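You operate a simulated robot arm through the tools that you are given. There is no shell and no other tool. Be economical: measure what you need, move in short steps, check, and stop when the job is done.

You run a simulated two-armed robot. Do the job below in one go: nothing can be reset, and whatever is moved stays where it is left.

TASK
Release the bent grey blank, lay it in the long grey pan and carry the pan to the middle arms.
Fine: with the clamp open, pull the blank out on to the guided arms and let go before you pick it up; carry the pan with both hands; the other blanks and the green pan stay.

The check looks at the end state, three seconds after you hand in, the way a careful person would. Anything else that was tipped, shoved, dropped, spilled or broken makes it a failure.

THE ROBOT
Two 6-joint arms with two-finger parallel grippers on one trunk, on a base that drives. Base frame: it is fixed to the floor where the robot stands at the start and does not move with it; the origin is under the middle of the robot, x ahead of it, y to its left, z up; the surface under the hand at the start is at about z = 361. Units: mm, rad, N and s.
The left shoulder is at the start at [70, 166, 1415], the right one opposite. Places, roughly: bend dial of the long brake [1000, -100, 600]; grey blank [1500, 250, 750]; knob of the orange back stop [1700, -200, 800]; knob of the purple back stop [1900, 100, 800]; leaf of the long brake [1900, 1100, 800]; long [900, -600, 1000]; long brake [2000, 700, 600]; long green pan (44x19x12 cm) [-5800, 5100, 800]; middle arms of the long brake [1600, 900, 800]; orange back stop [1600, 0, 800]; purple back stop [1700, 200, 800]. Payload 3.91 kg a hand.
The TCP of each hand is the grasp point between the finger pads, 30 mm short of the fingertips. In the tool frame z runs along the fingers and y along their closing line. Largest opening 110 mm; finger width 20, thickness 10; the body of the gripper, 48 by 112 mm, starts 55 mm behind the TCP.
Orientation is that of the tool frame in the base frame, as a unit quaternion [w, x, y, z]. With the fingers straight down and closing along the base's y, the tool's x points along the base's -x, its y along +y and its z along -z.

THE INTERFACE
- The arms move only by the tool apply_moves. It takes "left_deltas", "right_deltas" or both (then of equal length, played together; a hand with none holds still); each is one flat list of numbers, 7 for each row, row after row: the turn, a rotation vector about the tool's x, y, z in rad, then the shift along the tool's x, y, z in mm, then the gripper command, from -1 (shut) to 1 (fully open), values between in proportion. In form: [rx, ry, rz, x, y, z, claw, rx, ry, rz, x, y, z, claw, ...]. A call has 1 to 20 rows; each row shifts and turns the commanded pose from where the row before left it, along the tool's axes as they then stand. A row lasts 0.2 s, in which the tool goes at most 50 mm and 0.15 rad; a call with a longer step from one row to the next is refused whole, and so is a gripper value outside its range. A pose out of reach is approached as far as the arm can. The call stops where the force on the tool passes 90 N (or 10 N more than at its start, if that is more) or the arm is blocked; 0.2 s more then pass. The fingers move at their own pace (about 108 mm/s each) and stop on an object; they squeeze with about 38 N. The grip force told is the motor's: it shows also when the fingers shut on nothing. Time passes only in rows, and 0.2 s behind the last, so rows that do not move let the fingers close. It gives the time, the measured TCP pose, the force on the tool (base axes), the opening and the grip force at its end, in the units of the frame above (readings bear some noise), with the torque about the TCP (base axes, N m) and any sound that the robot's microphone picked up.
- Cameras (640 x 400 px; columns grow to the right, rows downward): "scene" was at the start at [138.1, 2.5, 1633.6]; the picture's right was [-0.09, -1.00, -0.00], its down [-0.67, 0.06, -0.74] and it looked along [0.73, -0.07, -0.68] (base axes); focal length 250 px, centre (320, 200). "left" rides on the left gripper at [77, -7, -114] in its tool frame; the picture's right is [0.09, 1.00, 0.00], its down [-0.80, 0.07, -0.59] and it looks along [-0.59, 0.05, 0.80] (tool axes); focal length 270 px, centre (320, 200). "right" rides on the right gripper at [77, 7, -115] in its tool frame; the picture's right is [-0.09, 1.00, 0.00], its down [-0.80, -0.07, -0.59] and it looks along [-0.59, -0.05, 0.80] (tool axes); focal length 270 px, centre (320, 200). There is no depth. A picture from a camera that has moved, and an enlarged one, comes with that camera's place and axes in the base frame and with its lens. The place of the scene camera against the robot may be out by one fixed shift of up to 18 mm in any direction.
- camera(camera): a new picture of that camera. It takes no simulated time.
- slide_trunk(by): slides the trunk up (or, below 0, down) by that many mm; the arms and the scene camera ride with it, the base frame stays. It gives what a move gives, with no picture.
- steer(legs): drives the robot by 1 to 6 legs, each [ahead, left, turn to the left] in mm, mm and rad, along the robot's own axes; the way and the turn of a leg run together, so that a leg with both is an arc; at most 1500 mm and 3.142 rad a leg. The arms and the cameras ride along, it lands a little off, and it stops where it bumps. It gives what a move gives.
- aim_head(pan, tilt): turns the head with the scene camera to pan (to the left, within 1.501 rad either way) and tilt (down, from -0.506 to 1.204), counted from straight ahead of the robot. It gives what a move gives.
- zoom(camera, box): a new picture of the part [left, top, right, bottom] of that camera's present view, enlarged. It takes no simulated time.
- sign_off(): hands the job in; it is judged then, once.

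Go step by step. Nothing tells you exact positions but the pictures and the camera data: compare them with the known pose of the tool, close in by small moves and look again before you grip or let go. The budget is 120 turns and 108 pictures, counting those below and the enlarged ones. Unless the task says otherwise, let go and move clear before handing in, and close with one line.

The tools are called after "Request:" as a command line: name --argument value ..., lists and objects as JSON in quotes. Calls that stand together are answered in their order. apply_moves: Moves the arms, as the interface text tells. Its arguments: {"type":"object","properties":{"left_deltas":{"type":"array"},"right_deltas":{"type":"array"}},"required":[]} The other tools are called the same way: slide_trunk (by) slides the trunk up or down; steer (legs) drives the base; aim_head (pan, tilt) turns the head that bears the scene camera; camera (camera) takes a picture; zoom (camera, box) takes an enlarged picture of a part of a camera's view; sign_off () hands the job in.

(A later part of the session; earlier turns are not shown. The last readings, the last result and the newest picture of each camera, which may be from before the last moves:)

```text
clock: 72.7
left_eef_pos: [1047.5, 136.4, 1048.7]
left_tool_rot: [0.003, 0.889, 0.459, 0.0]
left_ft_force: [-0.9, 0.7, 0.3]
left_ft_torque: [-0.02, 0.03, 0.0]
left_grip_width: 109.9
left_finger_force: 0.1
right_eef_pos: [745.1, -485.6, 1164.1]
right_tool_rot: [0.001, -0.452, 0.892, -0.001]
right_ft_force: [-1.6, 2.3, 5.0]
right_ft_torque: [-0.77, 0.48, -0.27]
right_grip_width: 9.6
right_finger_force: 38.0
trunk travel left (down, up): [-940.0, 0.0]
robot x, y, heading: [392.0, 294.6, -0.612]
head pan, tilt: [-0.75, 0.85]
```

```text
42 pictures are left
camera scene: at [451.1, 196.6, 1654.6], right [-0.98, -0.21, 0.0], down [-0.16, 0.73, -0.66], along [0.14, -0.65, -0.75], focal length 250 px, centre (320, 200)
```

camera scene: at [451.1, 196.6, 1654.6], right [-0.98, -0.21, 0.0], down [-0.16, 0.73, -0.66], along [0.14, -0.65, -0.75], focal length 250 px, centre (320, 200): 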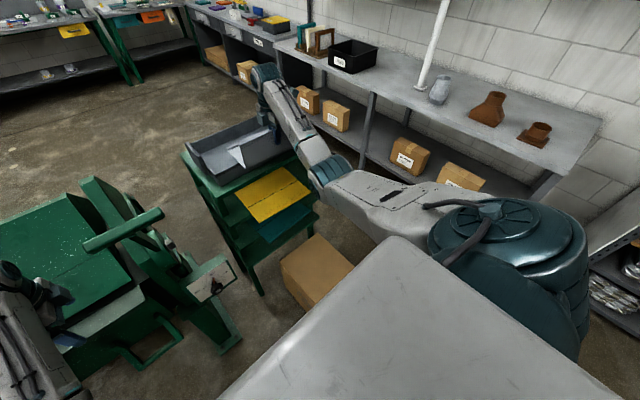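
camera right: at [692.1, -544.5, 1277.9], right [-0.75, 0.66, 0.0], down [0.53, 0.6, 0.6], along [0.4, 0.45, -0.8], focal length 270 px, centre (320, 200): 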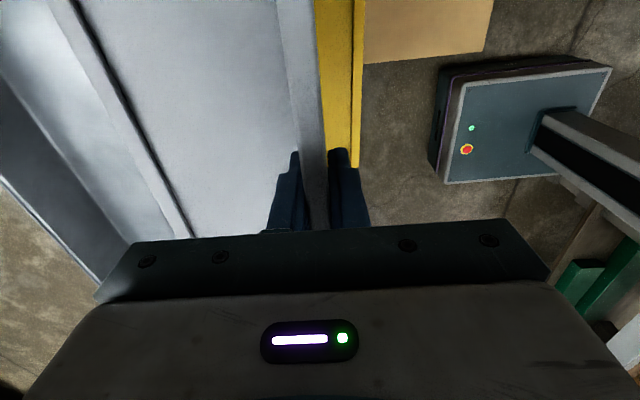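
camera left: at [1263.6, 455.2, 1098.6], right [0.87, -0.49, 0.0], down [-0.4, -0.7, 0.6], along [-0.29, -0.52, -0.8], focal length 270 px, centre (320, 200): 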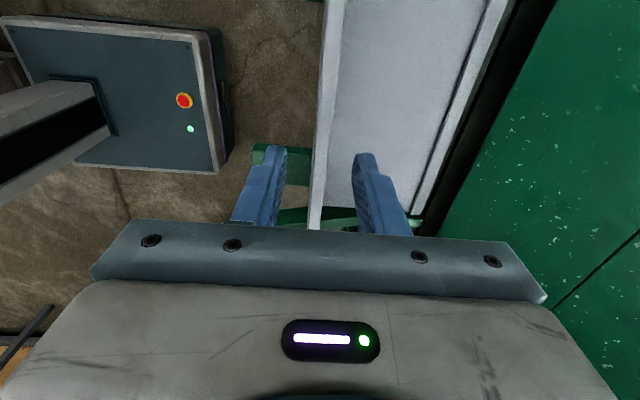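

The blank is touching the pan's front rim; I raise it before going on.

Request:
apply_moves --right_deltas '[0, 0, 0, 0, 0, -15, -1, 0, 0, 0, 0, 0, -15, -1]'

Request:
zoom --camera "scene" --box '[160, 80, 340, 200]'

```text
clock: 73.3
left_eef_pos: [1047.1, 137.0, 1046.8]
left_tool_rot: [0.003, 0.888, 0.46, 0.0]
left_ft_force: [0.1, -0.1, 1.2]
left_ft_torque: [0.03, 0.02, -0.04]
left_grip_width: 110.0
left_finger_force: 0.0
right_eef_pos: [744.0, -488.6, 1194.7]
right_tool_rot: [0.001, -0.451, 0.892, -0.002]
right_ft_force: [0.1, 2.1, -3.2]
right_ft_torque: [0.08, 0.06, -0.02]
right_grip_width: 9.4
right_finger_force: 38.1
trunk travel left (down, up): [-940.0, 0.0]
robot x, y, heading: [389.4, 293.2, -0.615]
head pan, tilt: [-0.75, 0.85]
```

```text
3.33 times, centred on (250, 140) of scene
camera zoom: at [451.7, 196.6, 1654.6], right [-0.98, -0.21, 0.0], down [-0.16, 0.73, -0.66], along [0.14, -0.65, -0.75], focal length 832 px, centre (553, 400)
```

zoom: 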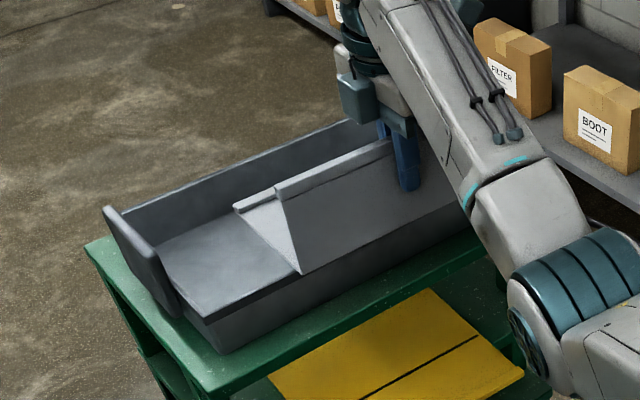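

Request:
steer --legs '[[80, 0, 0]]'

Request:
apply_moves --right_deltas '[0, 0, 0, -25, 0, 0, -1]'

Request:
camera --camera "right"

Request:
zoom --camera "scene" --box '[160, 80, 360, 220]'

```text
clock: 74.3
left_eef_pos: [1106.4, 98.0, 1053.4]
left_tool_rot: [0.006, 0.887, 0.461, 0.002]
left_ft_force: [-0.9, 1.2, 0.2]
left_ft_torque: [0.0, -0.05, 0.02]
left_grip_width: 110.0
left_finger_force: 0.2
right_eef_pos: [803.1, -527.7, 1198.6]
right_tool_rot: [0.003, -0.453, 0.892, -0.004]
right_ft_force: [-0.3, 0.5, -1.2]
right_ft_torque: [0.01, 0.02, 0.0]
right_grip_width: 9.8
right_finger_force: 38.1
trunk travel left (down, up): [-940.0, 0.0]
robot x, y, heading: [452.2, 247.2, -0.607]
head pan, tilt: [-0.75, 0.85]
```

```text
clock: 74.7
left_eef_pos: [1114.3, 92.6, 1046.3]
left_tool_rot: [0.001, 0.888, 0.46, -0.001]
left_ft_force: [-0.1, 0.6, 0.2]
left_ft_torque: [-0.05, 0.01, -0.02]
left_grip_width: 110.3
left_finger_force: 0.0
right_eef_pos: [829.3, -513.0, 1190.5]
right_tool_rot: [0.0, -0.453, 0.891, 0.0]
right_ft_force: [1.0, -0.3, -2.8]
right_ft_torque: [0.04, 0.09, -0.05]
right_grip_width: 9.6
right_finger_force: 37.8
trunk travel left (down, up): [-940.0, 0.0]
robot x, y, heading: [452.1, 246.8, -0.605]
head pan, tilt: [-0.75, 0.85]
```

```text
40 pictures are left
camera right: at [777.4, -572.0, 1304.1], right [-0.75, 0.66, 0.0], down [0.53, 0.6, 0.59], along [0.39, 0.45, -0.8], focal length 270 px, centre (320, 200)
```

right: 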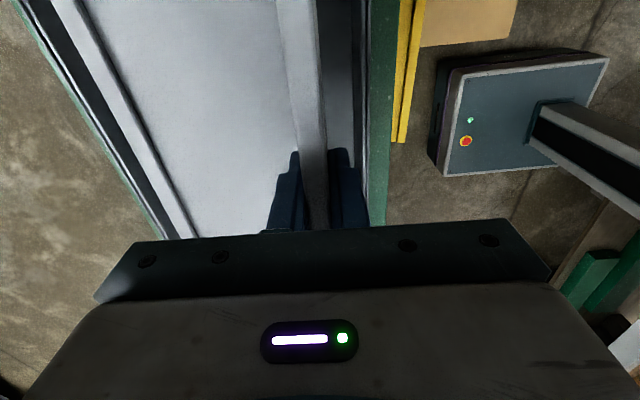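

```text
2.86 times, centred on (260, 150) of scene
camera zoom: at [520.7, 151.0, 1654.3], right [-0.98, -0.21, 0.0], down [-0.16, 0.73, -0.66], along [0.14, -0.64, -0.75], focal length 713 px, centre (491, 343)
```

zoom: 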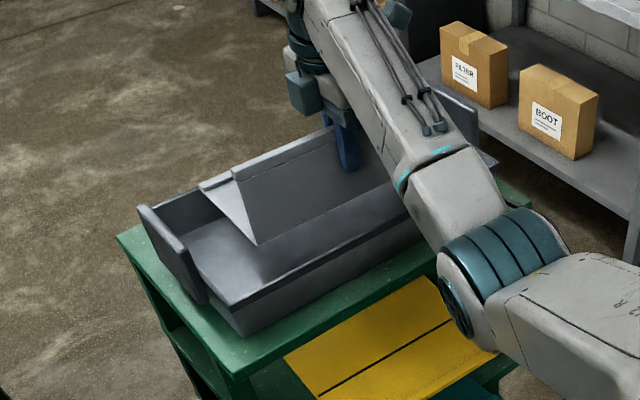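

The blank is centred over the pan within a few mm. I lower it in steps.

Request:
apply_moves --right_deltas '[0, 0, 0, 0, -7, 10, -1, 0, 0, 0, 0, 0, 20, -1, 0, 0, 0, 0, 0, 20, -1, 0, 0, 0, 0, 0, 15, -1]'

Request:
camera --camera "right"

Request:
zoom --camera "scene" --box '[160, 80, 360, 220]'

```text
clock: 75.7
left_eef_pos: [1111.4, 94.3, 1047.6]
left_tool_rot: [0.003, 0.887, 0.461, 0.001]
left_ft_force: [0.6, -0.1, 0.2]
left_ft_torque: [-0.05, 0.0, 0.0]
left_grip_width: 110.1
left_finger_force: 0.1
right_eef_pos: [830.8, -515.7, 1127.6]
right_tool_rot: [0.001, -0.452, 0.892, 0.0]
right_ft_force: [0.5, 0.1, -2.0]
right_ft_torque: [0.06, 0.07, -0.01]
right_grip_width: 9.8
right_finger_force: 38.2
trunk travel left (down, up): [-940.0, 0.0]
robot x, y, heading: [454.9, 248.0, -0.604]
head pan, tilt: [-0.75, 0.85]
```

```text
38 pictures are left
camera right: at [778.6, -573.7, 1241.0], right [-0.75, 0.66, 0.0], down [0.53, 0.61, 0.6], along [0.39, 0.45, -0.8], focal length 270 px, centre (320, 200)
```

right: 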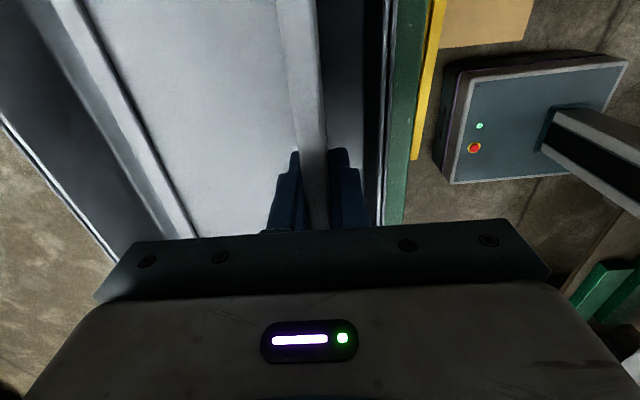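

```text
2.86 times, centred on (260, 150) of scene
camera zoom: at [516.6, 151.2, 1654.5], right [-0.98, -0.21, 0.0], down [-0.16, 0.73, -0.66], along [0.14, -0.64, -0.75], focal length 713 px, centre (491, 343)
```

zoom: 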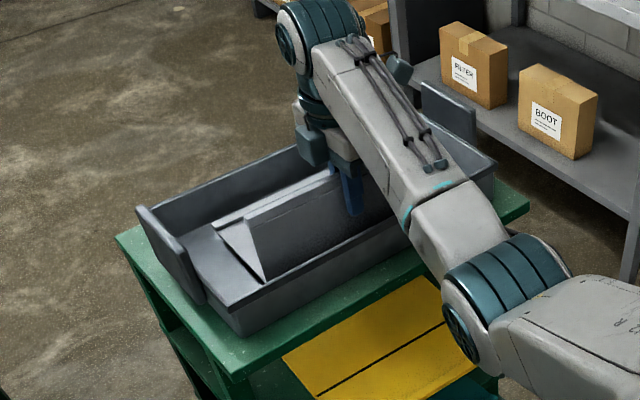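

Request:
apply_moves --right_deltas '[0, 0, 0, 0, 0, 15, -1, 0, 0, 0, 0, 0, 10, -1, 0, 0, 0, 0, 0, 8, -1]'

Request:
apply_moves --right_deltas '[0, 0, 0, 0, 0, 5, -1, 0, 0, 0, 0, 0, 5, -1]'

```text
clock: 76.5
left_eef_pos: [1107.3, 97.7, 1050.1]
left_tool_rot: [0.006, 0.888, 0.46, 0.001]
left_ft_force: [0.1, -0.4, 0.9]
left_ft_torque: [0.0, -0.04, 0.01]
left_grip_width: 109.9
left_finger_force: 0.0
right_eef_pos: [827.8, -511.9, 1104.8]
right_tool_rot: [0.002, -0.452, 0.892, -0.006]
right_ft_force: [-2.0, -7.7, 44.8]
right_ft_torque: [-0.3, -0.09, -0.21]
right_grip_width: 8.9
right_finger_force: 35.1
trunk travel left (down, up): [-940.0, 0.0]
robot x, y, heading: [456.8, 249.5, -0.607]
head pan, tilt: [-0.75, 0.85]
```

```text
clock: 77.1
left_eef_pos: [1110.1, 97.5, 1049.3]
left_tool_rot: [0.005, 0.887, 0.461, 0.001]
left_ft_force: [0.2, 0.4, -1.1]
left_ft_torque: [-0.01, 0.02, 0.02]
left_grip_width: 110.0
left_finger_force: 0.0
right_eef_pos: [829.7, -511.6, 1091.2]
right_tool_rot: [0.002, -0.452, 0.892, -0.005]
right_ft_force: [3.2, -3.5, 32.0]
right_ft_torque: [0.02, -0.27, -0.47]
right_grip_width: 9.4
right_finger_force: 37.3
trunk travel left (down, up): [-940.0, 0.0]
robot x, y, heading: [452.9, 246.1, -0.606]
head pan, tilt: [-0.75, 0.85]
```

Request:
camera --camera "right"

Request:
zoom --camera "scene" --box '[180, 100, 340, 210]'

```text
36 pictures are left
camera right: at [777.8, -569.0, 1205.5], right [-0.75, 0.66, -0.01], down [0.52, 0.61, 0.59], along [0.4, 0.44, -0.8], focal length 270 px, centre (320, 200)
```

right: 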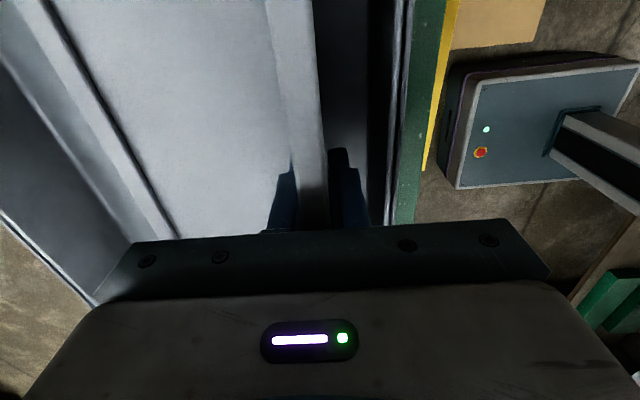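

```text
3.64 times, centred on (260, 155) of scene
camera zoom: at [513.3, 158.6, 1655.2], right [-0.98, -0.21, 0.0], down [-0.16, 0.73, -0.66], along [0.14, -0.65, -0.75], focal length 908 px, centre (538, 364)
```

zoom: 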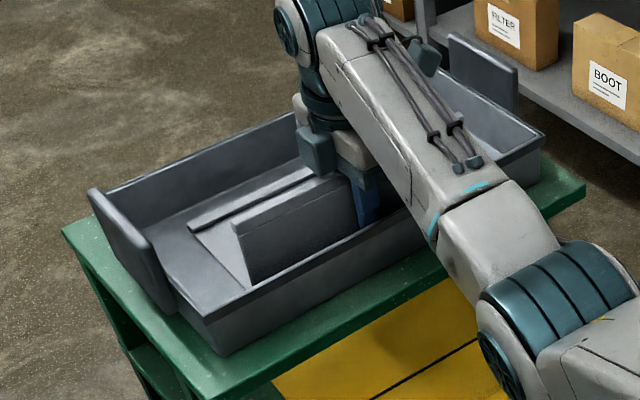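

The blank lies flat in the pan with space all round. I open slightly and rise straight up.

Request:
apply_moves --right_deltas '[0, 0, 0, 0, 0, 0, -0.5, 0, 0, 0, 0, 0, 0, -0.5, 0, 0, 0, 0, 0, -20, -0.5, 0, 0, 0, 0, 0, -25, -0.5, 0, 0, 0, 0, 0, -25, -0.5, 0, 0, 0, 0, 0, -15, -0.5]'

Request:
camera --camera "right"

```text
clock: 78.5
left_eef_pos: [1113.0, 93.1, 1046.0]
left_tool_rot: [0.002, 0.887, 0.462, 0.0]
left_ft_force: [0.7, 0.6, 0.5]
left_ft_torque: [-0.03, 0.01, -0.03]
left_grip_width: 109.8
left_finger_force: 0.1
right_eef_pos: [831.6, -512.5, 1171.5]
right_tool_rot: [0.001, -0.452, 0.892, -0.001]
right_ft_force: [-0.9, -0.2, -0.4]
right_ft_torque: [-0.01, 0.01, -0.03]
right_grip_width: 27.4
right_finger_force: 0.1
trunk travel left (down, up): [-940.0, 0.0]
robot x, y, heading: [452.7, 249.0, -0.607]
head pan, tilt: [-0.75, 0.85]
```

```text
34 pictures are left
camera right: at [779.2, -571.7, 1285.2], right [-0.75, 0.66, 0.0], down [0.53, 0.61, 0.6], along [0.39, 0.45, -0.8], focal length 270 px, centre (320, 200)
```

right: 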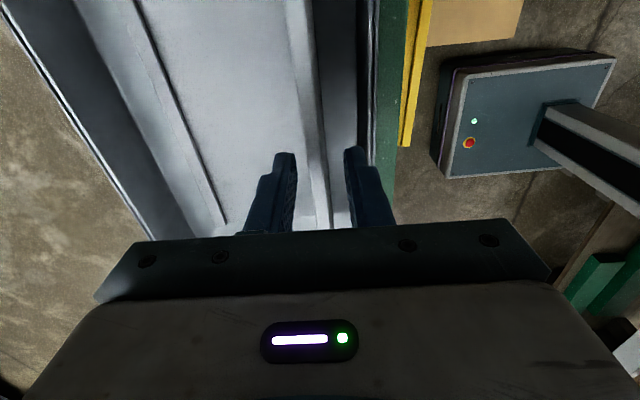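

Request:
apply_moves --right_deltas '[0, 0, 0, 0, 0, -20, -0.5, 0, 0, 0, 0, 0, -5, -0.5]'

Request:
steer --legs '[[-180, 0, 0], [0, -400, -0.02]]'

Request:
apply_moves --right_deltas '[0, 0, 0.143, 0, 0, 0, 1, 0, 0, 0.143, 0, 0, 0, 1, 0, 0, 0.143, 0, 0, 0, 1, 0, 0, 0.143, 0, 0, 0, 1, 0, 0, 0.143, 0, 0, 0, 1, 0, 0, 0.143, 0, 0, 0, 1, 0, 0, 0.143, 0, 0, 0, 1, 0, 0, 0.143, 0, 0, 0, 1, 0, 0, 0.143, 0, 0, 0, 1, 0, 0, 0.143, 0, 0, 0, 1, 0, 0, 0.143, 0, 0, 0, 1]' --left_deltas '[0, 0, -0.143, 0, 0, 0, 1, 0, 0, -0.143, 0, 0, 0, 1, 0, 0, -0.143, 0, 0, 0, 1, 0, 0, -0.143, 0, 0, 0, 1, 0, 0, -0.143, 0, 0, 0, 1, 0, 0, -0.143, 0, 0, 0, 1, 0, 0, -0.143, 0, 0, 0, 1, 0, 0, -0.143, 0, 0, 0, 1, 0, 0, -0.143, 0, 0, 0, 1, 0, 0, -0.143, 0, 0, 0, 1, 0, 0, -0.143, 0, 0, 0, 1]'

Request:
aim_head --pan 0 --tilt 0.75

Request:
camera --camera "scene"

```text
clock: 79.1
left_eef_pos: [1110.0, 93.6, 1047.9]
left_tool_rot: [0.002, 0.888, 0.461, 0.0]
left_ft_force: [-0.3, -0.2, -0.7]
left_ft_torque: [-0.01, -0.02, 0.04]
left_grip_width: 109.9
left_finger_force: 0.0
right_eef_pos: [830.8, -514.3, 1196.3]
right_tool_rot: [0.0, -0.453, 0.892, -0.002]
right_ft_force: [-0.6, 0.3, 0.8]
right_ft_torque: [0.0, 0.01, 0.02]
right_grip_width: 27.6
right_finger_force: 0.1
trunk travel left (down, up): [-940.0, 0.0]
robot x, y, heading: [453.5, 248.6, -0.611]
head pan, tilt: [-0.75, 0.85]
```

```text
clock: 82.7
left_eef_pos: [734.4, -143.1, 1047.8]
left_tool_rot: [0.003, 0.891, 0.454, -0.001]
left_ft_force: [-1.0, -0.2, -0.5]
left_ft_torque: [0.01, -0.01, 0.01]
left_grip_width: 110.1
left_finger_force: 0.1
right_eef_pos: [442.9, -746.0, 1196.3]
right_tool_rot: [0.001, -0.446, 0.895, -0.002]
right_ft_force: [0.1, 0.5, 0.6]
right_ft_torque: [0.0, -0.03, 0.03]
right_grip_width: 27.4
right_finger_force: 0.0
trunk travel left (down, up): [-940.0, 0.0]
robot x, y, heading: [75.8, 20.4, -0.623]
head pan, tilt: [-0.75, 0.85]
```

```text
clock: 85.1
left_eef_pos: [732.9, -144.4, 1047.0]
left_tool_rot: [0.002, 0.308, 0.951, -0.002]
left_ft_force: [-0.1, 0.4, -0.3]
left_ft_torque: [-0.02, 0.03, -0.03]
left_grip_width: 109.8
left_finger_force: 0.1
right_eef_pos: [439.5, -746.6, 1195.9]
right_tool_rot: [0.002, 0.319, 0.948, 0.001]
right_ft_force: [-0.2, -1.0, 0.0]
right_ft_torque: [0.0, 0.0, -0.02]
right_grip_width: 110.0
right_finger_force: 0.0
trunk travel left (down, up): [-940.0, 0.0]
robot x, y, heading: [77.7, 20.9, -0.623]
head pan, tilt: [-0.75, 0.85]
```

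```text
clock: 86.2
left_eef_pos: [732.3, -144.3, 1046.7]
left_tool_rot: [0.002, 0.31, 0.951, -0.001]
left_ft_force: [-0.1, -0.2, 0.9]
left_ft_torque: [0.02, 0.0, 0.0]
left_grip_width: 110.0
left_finger_force: 0.2
right_eef_pos: [440.6, -747.1, 1195.4]
right_tool_rot: [0.003, 0.32, 0.947, -0.001]
right_ft_force: [0.6, 0.3, 0.1]
right_ft_torque: [-0.03, 0.0, 0.04]
right_grip_width: 110.0
right_finger_force: 0.0
trunk travel left (down, up): [-940.0, 0.0]
robot x, y, heading: [75.6, 22.0, -0.625]
head pan, tilt: [0.0, 0.75]
```

```text
33 pictures are left
camera scene: at [190.2, -47.2, 1662.6], right [-0.59, -0.81, 0.0], down [-0.55, 0.4, -0.73], along [0.59, -0.43, -0.68], focal length 250 px, centre (320, 200)
```

scene: 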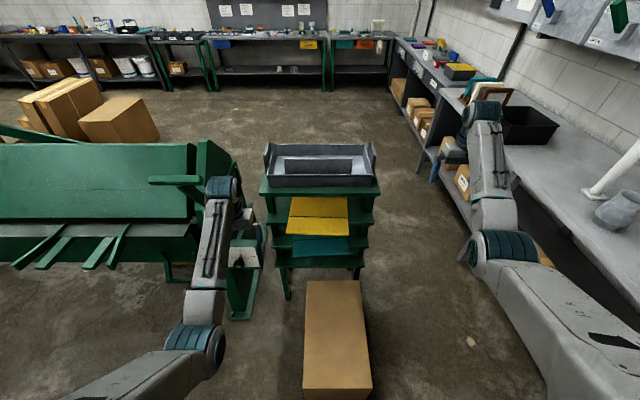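

Request:
zoom --camera "scene" --box '[255, 130, 385, 210]'

```text
4.92 times, centred on (320, 170) of scene
camera zoom: at [190.2, -47.2, 1662.6], right [-0.59, -0.81, 0.0], down [-0.55, 0.4, -0.73], along [0.59, -0.43, -0.68], focal length 1229 px, centre (320, 348)
```

zoom: 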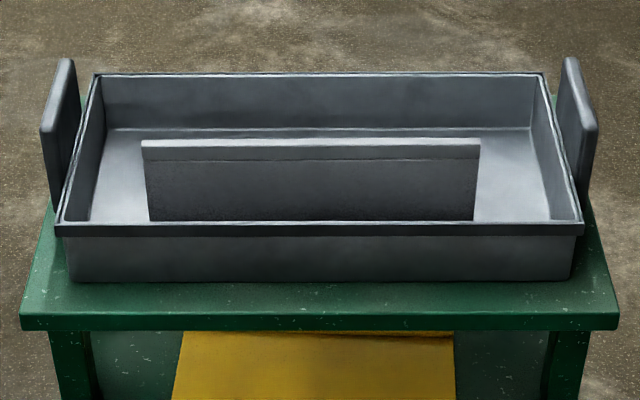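

Clear view: the blank lies centred in the pan, and the handles stand at both ends (about [1020,-386] and [768,-731], top near z 1135). I tilt both hands forward to reach over the box, then come closer.

Request:
apply_moves --left_deltas '[0, -0.14, 0, 0, 0, 0, 1, 0, -0.14, 0, 0, 0, 0, 1, 0, -0.14, 0, 0, 0, 0, 1, 0, -0.14, 0, 0, 0, 0, 1, 0, -0.14, 0, 0, 0, 0, 1, 0, 0, 0, -38.4, -4.9, 5.6, 1, 0, 0, 0, -38.4, -4.9, 5.6, 1, 0, 0, 0, -38.4, -4.9, 5.6, 1, 0, 0, 0, -38.4, -4.9, 5.6, 1, 0, 0, 0, -38.4, -4.9, 5.6, 1, 0, 0, 0, -38.4, -4.9, 5.6, 1, 0, 0, 0, -38.4, -4.9, 5.6, 1]' --right_deltas '[0, -0.14, 0, 0, 0, 0, 1, 0, -0.14, 0, 0, 0, 0, 1, 0, -0.14, 0, 0, 0, 0, 1, 0, -0.14, 0, 0, 0, 0, 1, 0, -0.14, 0, 0, 0, 0, 1, 0, 0, 0, -12.7, 29.3, 10.7, 1, 0, 0, 0, -12.7, 29.3, 10.7, 1, 0, 0, 0, -12.7, 29.3, 10.7, 1, 0, 0, 0, -12.7, 29.3, 10.7, 1, 0, 0, 0, -12.7, 29.3, 10.7, 1, 0, 0, 0, -12.7, 29.3, 10.7, 1, 0, 0, 0, -12.7, 29.3, 10.7, 1]'

Request:
steer --legs '[[50, 0, 0]]'

Request:
camera --camera "left"

Request:
camera --camera "right"

Request:
camera --camera "scene"

```text
clock: 88.8
left_eef_pos: [900.7, -307.9, 1186.9]
left_tool_rot: [0.327, 0.29, 0.893, -0.108]
left_ft_force: [-0.1, -0.3, -1.0]
left_ft_torque: [0.0, 0.01, -0.03]
left_grip_width: 109.9
left_finger_force: 0.1
right_eef_pos: [661.5, -658.0, 1195.7]
right_tool_rot: [0.325, 0.3, 0.89, -0.109]
right_ft_force: [0.3, -0.5, 0.3]
right_ft_torque: [0.0, -0.02, -0.02]
right_grip_width: 109.9
right_finger_force: 0.1
trunk travel left (down, up): [-940.0, 0.0]
robot x, y, heading: [74.6, 20.9, -0.622]
head pan, tilt: [0.0, 0.75]
```

```text
clock: 89.7
left_eef_pos: [930.3, -328.4, 1197.1]
left_tool_rot: [0.332, 0.29, 0.891, -0.109]
left_ft_force: [-0.3, 0.5, 0.1]
left_ft_torque: [-0.02, -0.01, -0.01]
left_grip_width: 110.0
left_finger_force: 0.1
right_eef_pos: [690.3, -679.5, 1206.6]
right_tool_rot: [0.331, 0.3, 0.888, -0.111]
right_ft_force: [-1.3, 0.5, 0.3]
right_ft_torque: [-0.03, 0.01, -0.02]
right_grip_width: 109.7
right_finger_force: 0.1
trunk travel left (down, up): [-940.0, 0.0]
robot x, y, heading: [115.4, -10.0, -0.627]
head pan, tilt: [0.0, 0.75]
```

```text
31 pictures are left
camera left: at [817.8, -253.9, 1233.5], right [0.53, 0.84, -0.06], down [0.22, -0.07, 0.97], along [0.82, -0.53, -0.22], focal length 270 px, centre (320, 200)
```

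left: 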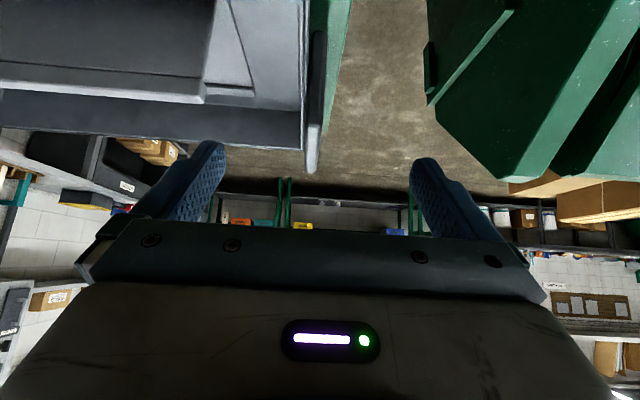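

```text
30 pictures are left
camera right: at [587.4, -592.8, 1241.6], right [0.66, 0.75, 0.06], down [0.13, -0.19, 0.97], along [0.74, -0.63, -0.22], focal length 270 px, centre (320, 200)
```

right: 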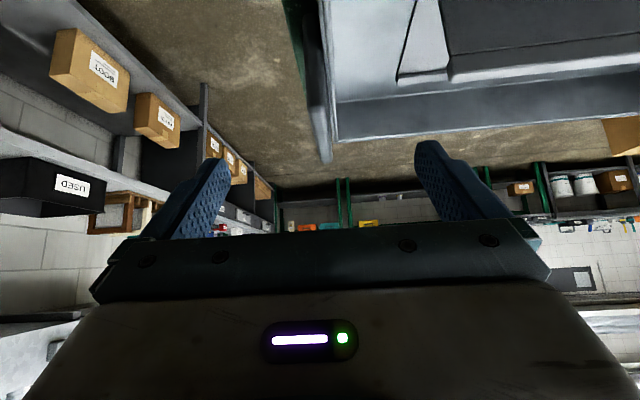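

```text
29 pictures are left
camera scene: at [217.1, -66.4, 1664.0], right [-0.58, -0.81, 0.0], down [-0.55, 0.4, -0.74], along [0.6, -0.43, -0.68], focal length 250 px, centre (320, 200)
```

scene: 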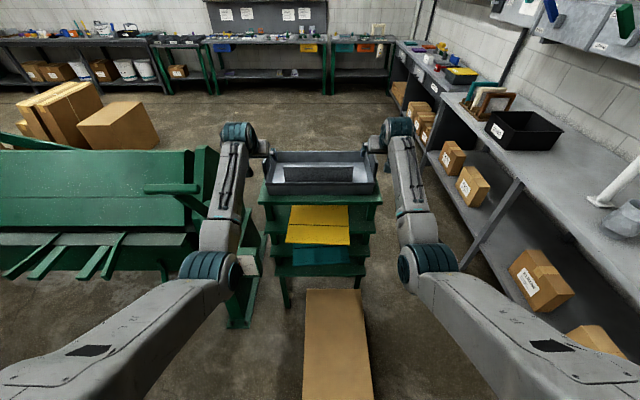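

Request:
apply_moves --left_deltas '[0, 0, 0, -27.1, 0, 22.8, 0.4, 0, 0, 0, -27.1, 0, 22.8, 0.4, 0, 0, 0, -27.1, 0, 22.8, 0.4, 0, 0, 0, 12, 0, 15, 0.4, 0, 0, 0, 0, 0, 0, 0.4]' --right_deltas '[0, 0, 0, -23.7, 0, 20, 0.4, 0, 0, 0, -23.7, 0, 20, 0.4, 0, 0, 0, -23.7, 0, 20, 0.4, 0, 0, 0, 18.1, 0, 22.4, 0.4, 0, 0, 0, 0, 0, 0, 0.4]'

Request:
camera --camera "left"

Request:
camera --camera "right"

Request:
zoom --camera "scene" --box '[200, 100, 440, 230]'

```text
clock: 90.9
left_eef_pos: [1015.4, -390.5, 1169.3]
left_tool_rot: [0.329, 0.289, 0.893, -0.108]
left_ft_force: [-0.3, -0.4, 0.5]
left_ft_torque: [-0.01, -0.01, -0.03]
left_grip_width: 77.2
left_finger_force: 0.0
left hand out of reach, approached as far as the arm can: row 3
right_eef_pos: [767.2, -734.1, 1164.6]
right_tool_rot: [0.327, 0.299, 0.89, -0.109]
right_ft_force: [0.4, 0.8, 0.6]
right_ft_torque: [0.01, -0.01, 0.03]
right_grip_width: 77.0
right_finger_force: 0.0
right hand out of reach, approached as far as the arm can: row 3
trunk travel left (down, up): [-940.0, 0.0]
robot x, y, heading: [112.9, -7.1, -0.625]
head pan, tilt: [0.0, 0.75]
```

```text
28 pictures are left
camera left: at [903.7, -315.7, 1207.5], right [0.53, 0.85, -0.06], down [0.22, -0.07, 0.97], along [0.82, -0.53, -0.23], focal length 270 px, centre (320, 200)
```

left: 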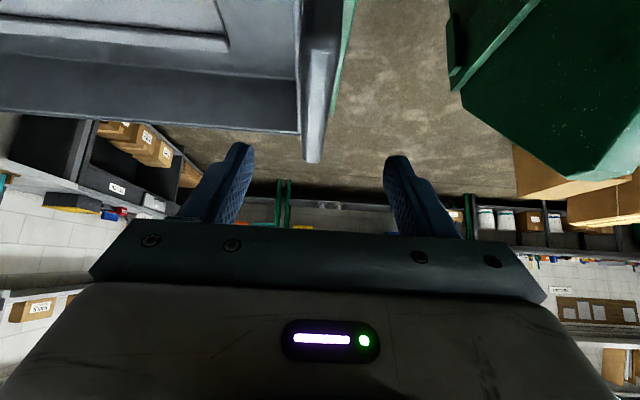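

```text
27 pictures are left
camera right: at [663.5, -648.0, 1203.0], right [0.66, 0.75, 0.06], down [0.14, -0.19, 0.97], along [0.74, -0.63, -0.23], focal length 270 px, centre (320, 200)
```

right: 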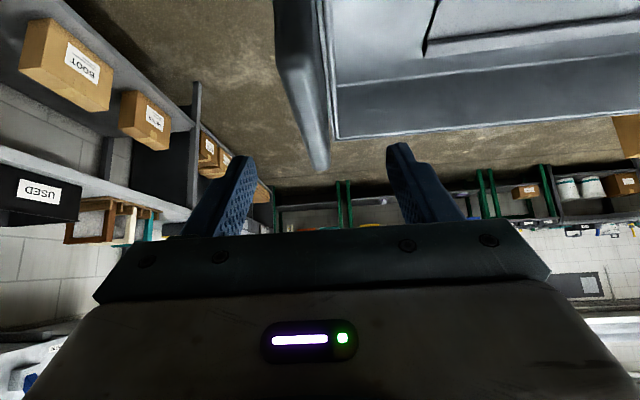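

```text
2.67 times, centred on (320, 165) of scene
camera zoom: at [229.6, -74.9, 1662.5], right [-0.58, -0.81, 0.0], down [-0.55, 0.4, -0.73], along [0.59, -0.43, -0.68], focal length 666 px, centre (320, 293)
```

zoom: 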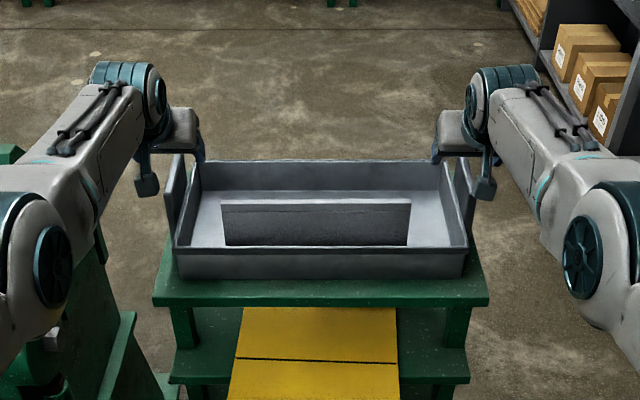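

Both handles sit centred between the fingers. I go down on them.

Request:
apply_moves --left_deltas '[0, 0, 0, 16.4, 0, 19.5, 0.4, 0, 0, 0, 16.4, 0, 19.5, 0.4, 0, 0, 0, 0, 0, 0, 0.4]' --right_deltas '[0, 0, 0, 15.2, 0, 18, 0.4, 0, 0, 0, 15.2, 0, 18, 0.4, 0, 0, 0, 0, 0, 0, 0.4]'

Request:
camera --camera "left"

Request:
camera --camera "right"

```text
clock: 91.7
left_eef_pos: [1005.1, -382.4, 1121.1]
left_tool_rot: [0.328, 0.29, 0.893, -0.107]
left_ft_force: [-0.4, 0.2, 0.5]
left_ft_torque: [0.0, -0.02, 0.0]
left_grip_width: 76.8
left_finger_force: 0.0
left hand out of reach, approached as far as the arm can: row 1, 2
right_eef_pos: [757.2, -728.2, 1123.9]
right_tool_rot: [0.326, 0.3, 0.889, -0.11]
right_ft_force: [-0.2, -0.3, 0.2]
right_ft_torque: [0.0, 0.0, -0.02]
right_grip_width: 76.9
right_finger_force: 0.0
right hand out of reach, approached as far as the arm can: row 1, 2
trunk travel left (down, up): [-940.0, 0.0]
robot x, y, heading: [118.3, -8.7, -0.621]
head pan, tilt: [0.0, 0.75]
```

```text
25 pictures are left
camera left: at [893.5, -308.2, 1159.0], right [0.53, 0.85, -0.06], down [0.22, -0.07, 0.97], along [0.82, -0.53, -0.23], focal length 270 px, centre (320, 200)
```

left: 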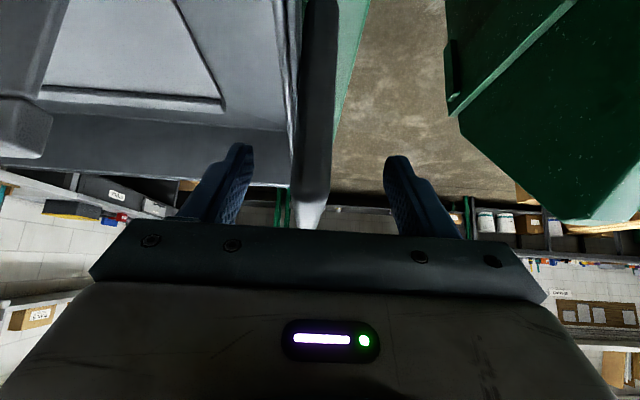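

```text
24 pictures are left
camera right: at [654.4, -643.1, 1160.3], right [0.66, 0.75, 0.06], down [0.14, -0.19, 0.97], along [0.74, -0.63, -0.23], focal length 270 px, centre (320, 200)
```

right: 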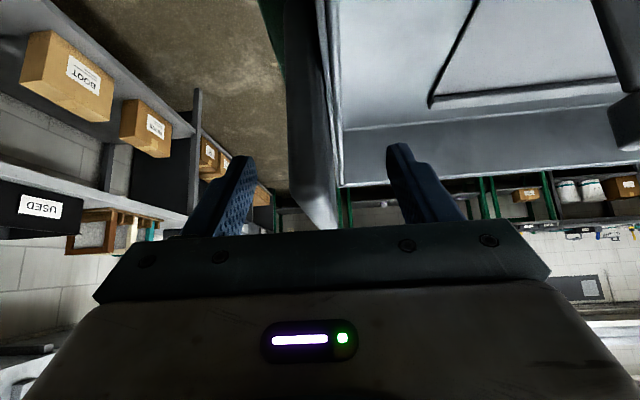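

Request:
apply_moves --left_deltas '[0, 0, 0, 0, 0, 0, 0, 0, 0, 0, 0, 0, 0, -0.4, 0, 0, 0, 0, 0, 0, -1, 0, 0, 0, 0, 0, 0, -1, 0, 0, 0, 0, 0, 0, -1]' --right_deltas '[0, 0, 0, 0, 0, 0, 0, 0, 0, 0, 0, 0, 0, -0.4, 0, 0, 0, 0, 0, 0, -1, 0, 0, 0, 0, 0, 0, -1, 0, 0, 0, 0, 0, 0, -1]'

Request:
zoom --camera "scene" --box '[220, 120, 420, 220]'

```text
clock: 92.9
left_eef_pos: [1005.1, -384.9, 1119.8]
left_tool_rot: [0.328, 0.291, 0.892, -0.109]
left_ft_force: [-5.1, -22.6, -0.3]
left_ft_torque: [1.04, -0.86, 1.61]
left_grip_width: 14.3
left_finger_force: 37.9
right_eef_pos: [758.5, -727.6, 1121.4]
right_tool_rot: [0.326, 0.298, 0.89, -0.108]
right_ft_force: [5.3, 22.4, 2.1]
right_ft_torque: [0.76, -0.74, 1.88]
right_grip_width: 14.5
right_finger_force: 37.7
trunk travel left (down, up): [-940.0, 0.0]
robot x, y, heading: [120.7, -8.8, -0.626]
head pan, tilt: [0.0, 0.75]
```

```text
3.20 times, centred on (320, 170) of scene
camera zoom: at [229.0, -75.7, 1662.5], right [-0.58, -0.81, 0.0], down [-0.55, 0.4, -0.73], along [0.59, -0.43, -0.68], focal length 799 px, centre (320, 296)
```

zoom: 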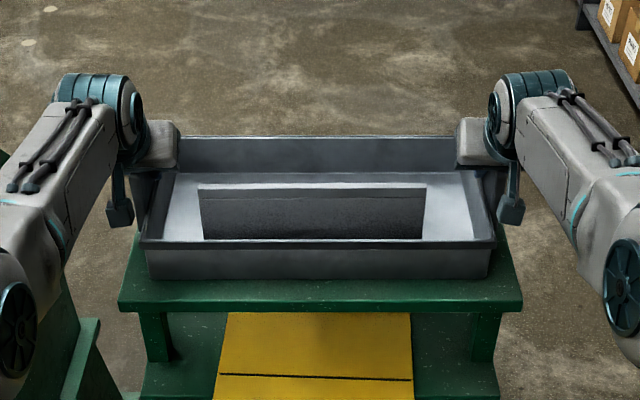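

Both handles are held. I ease the sideways pull a little and lift slowly.

Request:
apply_moves --left_deltas '[0, 0, 0, 0, -2, 0, -1, 0, 0, 0, -6.4, 0, -7.65, -1, 0, 0, 0, -6.4, 0, -7.65, -1, 0, 0, 0, -6.4, 0, -7.65, -1]' --right_deltas '[0, 0, 0, 0, 2, 0, -1, 0, 0, 0, -6.4, 0, -7.65, -1, 0, 0, 0, -6.4, 0, -7.65, -1, 0, 0, 0, -6.4, 0, -7.65, -1]'

Request:
zoom --camera "scene" --box '[220, 120, 420, 220]'

```text
clock: 93.9
left_eef_pos: [1005.2, -386.3, 1148.2]
left_tool_rot: [0.327, 0.289, 0.893, -0.107]
left_ft_force: [-3.5, -20.5, -10.7]
left_ft_torque: [1.07, -0.58, 1.96]
left_grip_width: 14.3
left_finger_force: 38.1
right_eef_pos: [763.5, -731.0, 1150.6]
right_tool_rot: [0.325, 0.299, 0.891, -0.108]
right_ft_force: [2.2, 20.9, 0.1]
right_ft_torque: [0.96, -0.85, 2.09]
right_grip_width: 15.3
right_finger_force: 38.0
right hand out of reach, approached as far as the arm can: row 4
trunk travel left (down, up): [-940.0, 0.0]
robot x, y, heading: [115.3, -7.1, -0.624]
head pan, tilt: [0.0, 0.75]
```

```text
3.20 times, centred on (320, 170) of scene
camera zoom: at [230.7, -76.3, 1662.3], right [-0.58, -0.81, 0.0], down [-0.55, 0.4, -0.73], along [0.59, -0.43, -0.68], focal length 799 px, centre (320, 296)
```

zoom: 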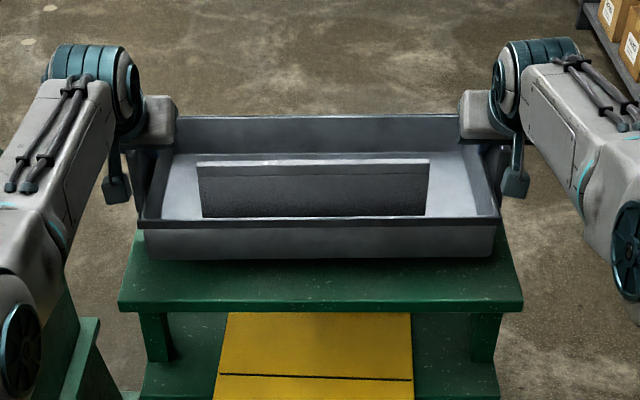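

Pan is up and level with the blank in it. I ease the pull, lift a bit more, back away, and bring the pan in toward the robot.

Request:
apply_moves --left_deltas '[0, 0, 0, 0, -3, 0, -1, 0, 0, 0, -6.4, 0, -7.65, -1]' --right_deltas '[0, 0, 0, 0, 3, 0, -1, 0, 0, 0, -6.4, 0, -7.65, -1]'

Request:
steer --legs '[[-75, 0, 0]]'

Request:
apply_moves --left_deltas '[0, 0, 0, 15.3, 0, -12.9, -1, 0, 0, 0, 15.3, 0, -12.9, -1, 0, 0, 0, 15.3, 0, -12.9, -1]' --right_deltas '[0, 0, 0, 15.3, 0, -12.9, -1, 0, 0, 0, 15.3, 0, -12.9, -1, 0, 0, 0, 15.3, 0, -12.9, -1]'

Request:
camera --camera "scene"

```text
clock: 94.5
left_eef_pos: [1005.7, -386.9, 1159.3]
left_tool_rot: [0.327, 0.29, 0.893, -0.106]
left_ft_force: [6.9, -7.0, -10.7]
left_ft_torque: [0.81, -0.88, 2.0]
left_grip_width: 14.7
left_finger_force: 38.0
right_eef_pos: [766.4, -732.6, 1161.9]
right_tool_rot: [0.325, 0.3, 0.89, -0.109]
right_ft_force: [-8.0, 6.9, 1.0]
right_ft_torque: [1.23, -0.54, 2.17]
right_grip_width: 15.8
right_finger_force: 38.3
right hand out of reach, approached as far as the arm can: row 2
trunk travel left (down, up): [-940.0, 0.0]
robot x, y, heading: [115.2, -9.5, -0.624]
head pan, tilt: [0.0, 0.75]
```

```text
clock: 95.5
left_eef_pos: [955.7, -350.7, 1147.7]
left_tool_rot: [0.322, 0.29, 0.895, -0.104]
left_ft_force: [20.0, 8.7, -12.4]
left_ft_torque: [0.93, -0.72, 1.88]
left_grip_width: 14.6
left_finger_force: 38.6
right_eef_pos: [716.3, -695.8, 1149.5]
right_tool_rot: [0.319, 0.301, 0.892, -0.108]
right_ft_force: [-16.9, -10.5, -0.3]
right_ft_torque: [1.08, -0.69, 2.08]
right_grip_width: 15.8
right_finger_force: 38.1
trunk travel left (down, up): [-940.0, 0.0]
robot x, y, heading: [55.7, 41.2, -0.624]
head pan, tilt: [0.0, 0.75]
```

```text
clock: 96.3
left_eef_pos: [897.6, -309.2, 1155.3]
left_tool_rot: [0.326, 0.29, 0.894, -0.106]
left_ft_force: [7.1, -11.6, -12.8]
left_ft_torque: [1.39, -0.4, 2.31]
left_grip_width: 22.8
left_finger_force: 37.9
right_eef_pos: [708.7, -685.4, 1146.3]
right_tool_rot: [0.324, 0.3, 0.891, -0.109]
right_ft_force: [-7.0, 11.6, 2.2]
right_ft_torque: [1.13, -0.95, 2.36]
right_grip_width: 24.2
right_finger_force: 38.4
right hand out of reach, approached as far as the arm can: row 1, 2, 3
trunk travel left (down, up): [-940.0, 0.0]
robot x, y, heading: [57.8, 37.3, -0.621]
head pan, tilt: [0.0, 0.75]
```

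```text
21 pictures are left
camera scene: at [173.7, -35.0, 1662.1], right [-0.58, -0.81, 0.0], down [-0.56, 0.4, -0.73], along [0.59, -0.43, -0.68], focal length 250 px, centre (320, 200)
```

scene: 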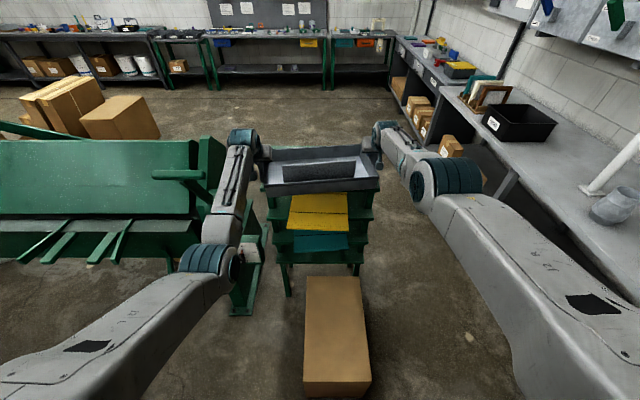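

The right arm hit a limit and lagged, skewing the pan. I put the left hand back where it was to square it up.

Request:
apply_moves --left_deltas '[0, 0, 0, -15.3, 0, 12.9, -1, 0, 0, 0, -15.3, 0, 12.9, -1, 0, 0, 0, -15.3, 0, 12.9, -1, 0, 0, 0, 0, 0, 0, -1]' --right_deltas '[0, 0, 0, -15.3, 0, 12.9, -1, 0, 0, 0, -15.3, 0, 12.9, -1, 0, 0, 0, -15.3, 0, 12.9, -1, 0, 0, 0, 0, 0, 0, -1]'

Request:
camera --camera "scene"

```text
clock: 97.3
left_eef_pos: [946.5, -340.3, 1155.9]
left_tool_rot: [0.327, 0.289, 0.893, -0.105]
left_ft_force: [5.5, -5.3, -12.5]
left_ft_torque: [1.4, -0.85, 1.31]
left_grip_width: 14.2
left_finger_force: 38.1
right_eef_pos: [706.9, -687.4, 1151.6]
right_tool_rot: [0.326, 0.299, 0.89, -0.109]
right_ft_force: [-6.7, 4.7, 3.0]
right_ft_torque: [1.12, -0.92, 2.11]
right_grip_width: 15.5
right_finger_force: 38.2
right hand out of reach, approached as far as the arm can: row 1, 2, 3
trunk travel left (down, up): [-940.0, 0.0]
robot x, y, heading: [57.5, 35.9, -0.621]
head pan, tilt: [0.0, 0.75]
```

```text
20 pictures are left
camera scene: at [170.9, -32.9, 1662.4], right [-0.58, -0.81, 0.0], down [-0.55, 0.4, -0.73], along [0.59, -0.43, -0.68], focal length 250 px, centre (320, 200)
```

scene: 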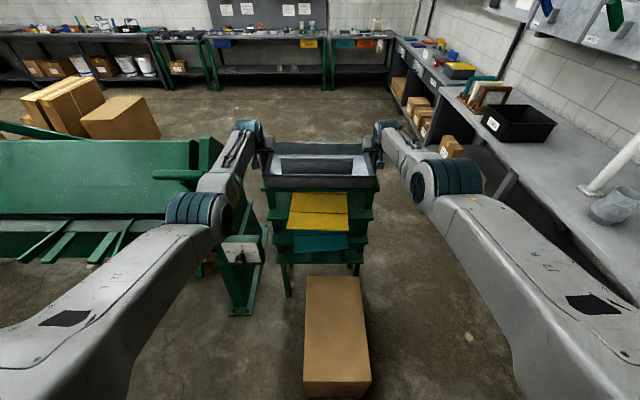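

Squared up. I'll set the pan back on the stand here (well inside its edge), let go with the right hand, and bring the right arm in by a better route.

Request:
apply_moves --left_deltas '[0, 0, 0, 6.4, 0, 7.65, -1, 0, 0, 0, 6.4, 0, 7.65, -1, 0, 0, 0, 3.2, 0, 3.8, -1, 0, 0, 0, 0, 0, 0, -1]' --right_deltas '[0, 0, 0, 6.4, 0, 7.65, -1, 0, 0, 0, 6.4, 0, 7.65, -1, 0, 0, 0, 3.2, 0, 3.8, -1, 0, 0, 0, 0, 0, 0, -1]'

Request:
apply_moves --left_deltas '[0, 0, 0, 3.2, 0, 3.8, -1, 0, 0, 0, 1.9, 0, 2.3, -1]' --right_deltas '[0, 0, 0, 3.2, 0, 3.8, -1, 0, 0, 0, 1.9, 0, 2.3, -1]'

Request:
zoom --camera "scene" --box '[220, 110, 420, 220]'

```text
clock: 98.3
left_eef_pos: [947.7, -343.1, 1131.9]
left_tool_rot: [0.326, 0.29, 0.894, -0.106]
left_ft_force: [5.3, 0.6, -11.6]
left_ft_torque: [1.24, -0.23, 0.08]
left_grip_width: 14.0
left_finger_force: 38.0
right_eef_pos: [702.7, -685.3, 1125.3]
right_tool_rot: [0.325, 0.3, 0.89, -0.109]
right_ft_force: [-6.3, -0.3, 1.1]
right_ft_torque: [0.94, -1.31, 1.66]
right_grip_width: 15.0
right_finger_force: 38.3
right hand out of reach, approached as far as the arm can: row 2
trunk travel left (down, up): [-940.0, 0.0]
robot x, y, heading: [54.9, 35.8, -0.625]
head pan, tilt: [0.0, 0.75]
```

```text
clock: 99.0
left_eef_pos: [946.1, -342.0, 1126.7]
left_tool_rot: [0.329, 0.289, 0.893, -0.106]
left_ft_force: [7.9, 6.6, -8.6]
left_ft_torque: [-0.14, -0.36, -0.82]
left_grip_width: 14.4
left_finger_force: 38.1
right_eef_pos: [700.1, -684.0, 1121.4]
right_tool_rot: [0.327, 0.299, 0.89, -0.11]
right_ft_force: [-4.3, -8.3, 6.1]
right_ft_torque: [1.06, -0.95, 1.58]
right_grip_width: 14.9
right_finger_force: 37.6
trunk travel left (down, up): [-940.0, 0.0]
robot x, y, heading: [58.4, 34.6, -0.625]
head pan, tilt: [0.0, 0.75]
```

```text
3.20 times, centred on (320, 165) of scene
camera zoom: at [171.1, -32.0, 1662.6], right [-0.58, -0.81, 0.0], down [-0.55, 0.4, -0.73], along [0.59, -0.43, -0.68], focal length 799 px, centre (320, 312)
```

zoom: 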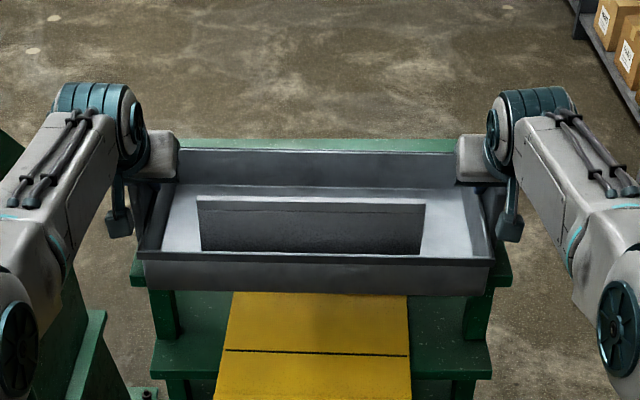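

Request:
apply_moves --left_deltas '[0, 0, 0, 2.6, 0, 3.1, -1, 0, 0, 0, 2.6, 0, 3.1, -1, 0, 0, 0, 0, 0, 0, -1]'

```text
clock: 99.8
left_eef_pos: [945.6, -340.9, 1120.9]
left_tool_rot: [0.33, 0.288, 0.893, -0.105]
left_ft_force: [14.8, 16.6, 6.6]
left_ft_torque: [-0.15, 1.58, -1.92]
left_grip_width: 14.4
left_finger_force: 38.2
right_eef_pos: [698.9, -682.9, 1120.8]
right_tool_rot: [0.326, 0.3, 0.89, -0.112]
right_ft_force: [-6.3, -17.4, 5.3]
right_ft_torque: [0.75, -0.98, 1.75]
right_grip_width: 14.0
right_finger_force: 38.1
trunk travel left (down, up): [-940.0, 0.0]
robot x, y, heading: [56.4, 38.9, -0.621]
head pan, tilt: [0.0, 0.75]
```

Request:
apply_moves --left_deltas '[0, 0, 0, 0, 0, 0, 0.3, 0, 0, 0, 0, 0, 0, 0.3, 0, 0, 0, -16, 0, -19, 0.3, 0, 0, 0, -16, 0, -19, 0.3, 0, 0, 0, -10, 0, -12, 0.3]' --right_deltas '[0, 0, 0, 0, 0, 0, 0.3, 0, 0, 0, 0, 0, 0, 0.3, 0, 0, 0, -16, 0, -19, 0.3, 0, 0, 0, -16, 0, -19, 0.3, 0, 0, 0, -10, 0, -12, 0.3]'

Request:
apply_moves --left_deltas '[0, 0, 0, 23, 0, -19.3, 0.3, 0, 0, 0, 23, 0, -19.3, 0.3]' --right_deltas '[0, 0, 0, 23, 0, -19.3, 0.3, 0, 0, 0, 23, 0, -19.3, 0.3]'

Request:
zoom --camera "scene" --box '[140, 80, 500, 300]'

```text
clock: 101.0
left_eef_pos: [944.1, -339.4, 1183.1]
left_tool_rot: [0.328, 0.289, 0.893, -0.106]
left_ft_force: [-0.3, -0.4, 0.0]
left_ft_torque: [0.02, 0.0, 0.0]
left_grip_width: 71.6
left_finger_force: 0.1
right_eef_pos: [701.1, -680.9, 1186.2]
right_tool_rot: [0.326, 0.3, 0.89, -0.11]
right_ft_force: [1.0, 0.1, -0.4]
right_ft_torque: [0.0, -0.02, -0.03]
right_grip_width: 71.3
right_finger_force: 0.0
trunk travel left (down, up): [-940.0, 0.0]
robot x, y, heading: [59.8, 36.6, -0.625]
head pan, tilt: [0.0, 0.75]
```

```text
clock: 101.5
left_eef_pos: [893.5, -304.5, 1185.5]
left_tool_rot: [0.329, 0.29, 0.893, -0.107]
left_ft_force: [0.3, 0.7, 0.0]
left_ft_torque: [-0.02, -0.01, -0.01]
left_grip_width: 71.3
left_finger_force: 0.1
right_eef_pos: [649.1, -644.2, 1189.7]
right_tool_rot: [0.326, 0.3, 0.889, -0.111]
right_ft_force: [-0.7, 0.5, 1.0]
right_ft_torque: [-0.01, 0.01, 0.04]
right_grip_width: 71.6
right_finger_force: 0.0
trunk travel left (down, up): [-940.0, 0.0]
robot x, y, heading: [54.1, 42.0, -0.627]
head pan, tilt: [0.0, 0.75]
```

```text
1.78 times, centred on (320, 190) of scene
camera zoom: at [165.9, -29.3, 1663.1], right [-0.58, -0.81, 0.0], down [-0.55, 0.4, -0.73], along [0.59, -0.43, -0.68], focal length 444 px, centre (320, 218)
```

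zoom: 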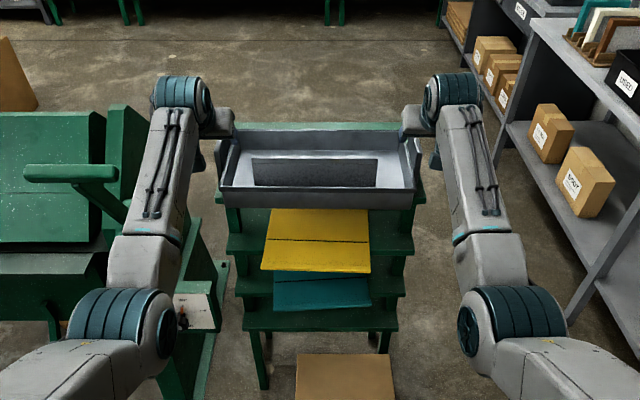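

Free and retracting well now. I drive 60 mm closer so the grip is inside the reach, then regrip.

Request:
steer --legs '[[60, 0, 0]]'

Request:
camera --camera "left"

Request:
camera --camera "right"

```text
clock: 102.5
left_eef_pos: [934.6, -332.9, 1191.2]
left_tool_rot: [0.333, 0.288, 0.892, -0.107]
left_ft_force: [-0.3, -0.4, -0.7]
left_ft_torque: [-0.06, -0.04, 0.0]
left_grip_width: 71.6
left_finger_force: 0.0
right_eef_pos: [689.7, -672.9, 1195.1]
right_tool_rot: [0.33, 0.299, 0.889, -0.111]
right_ft_force: [-0.4, 1.2, 0.8]
right_ft_torque: [0.0, -0.04, -0.01]
right_grip_width: 71.3
right_finger_force: 0.1
trunk travel left (down, up): [-940.0, 0.0]
robot x, y, heading: [105.0, 3.6, -0.623]
head pan, tilt: [0.0, 0.75]
```

```text
17 pictures are left
camera left: at [822.2, -259.2, 1227.3], right [0.53, 0.85, -0.06], down [0.22, -0.07, 0.97], along [0.82, -0.53, -0.22], focal length 270 px, centre (320, 200)
```

left: 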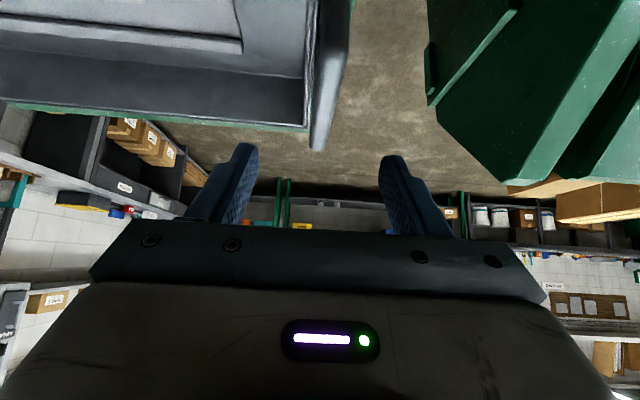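

```text
16 pictures are left
camera right: at [588.1, -587.2, 1230.9], right [0.66, 0.75, 0.06], down [0.13, -0.19, 0.97], along [0.74, -0.63, -0.22], focal length 270 px, centre (320, 200)
```

right: 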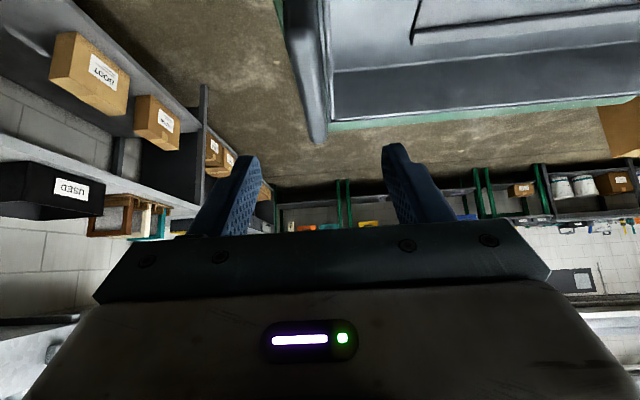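

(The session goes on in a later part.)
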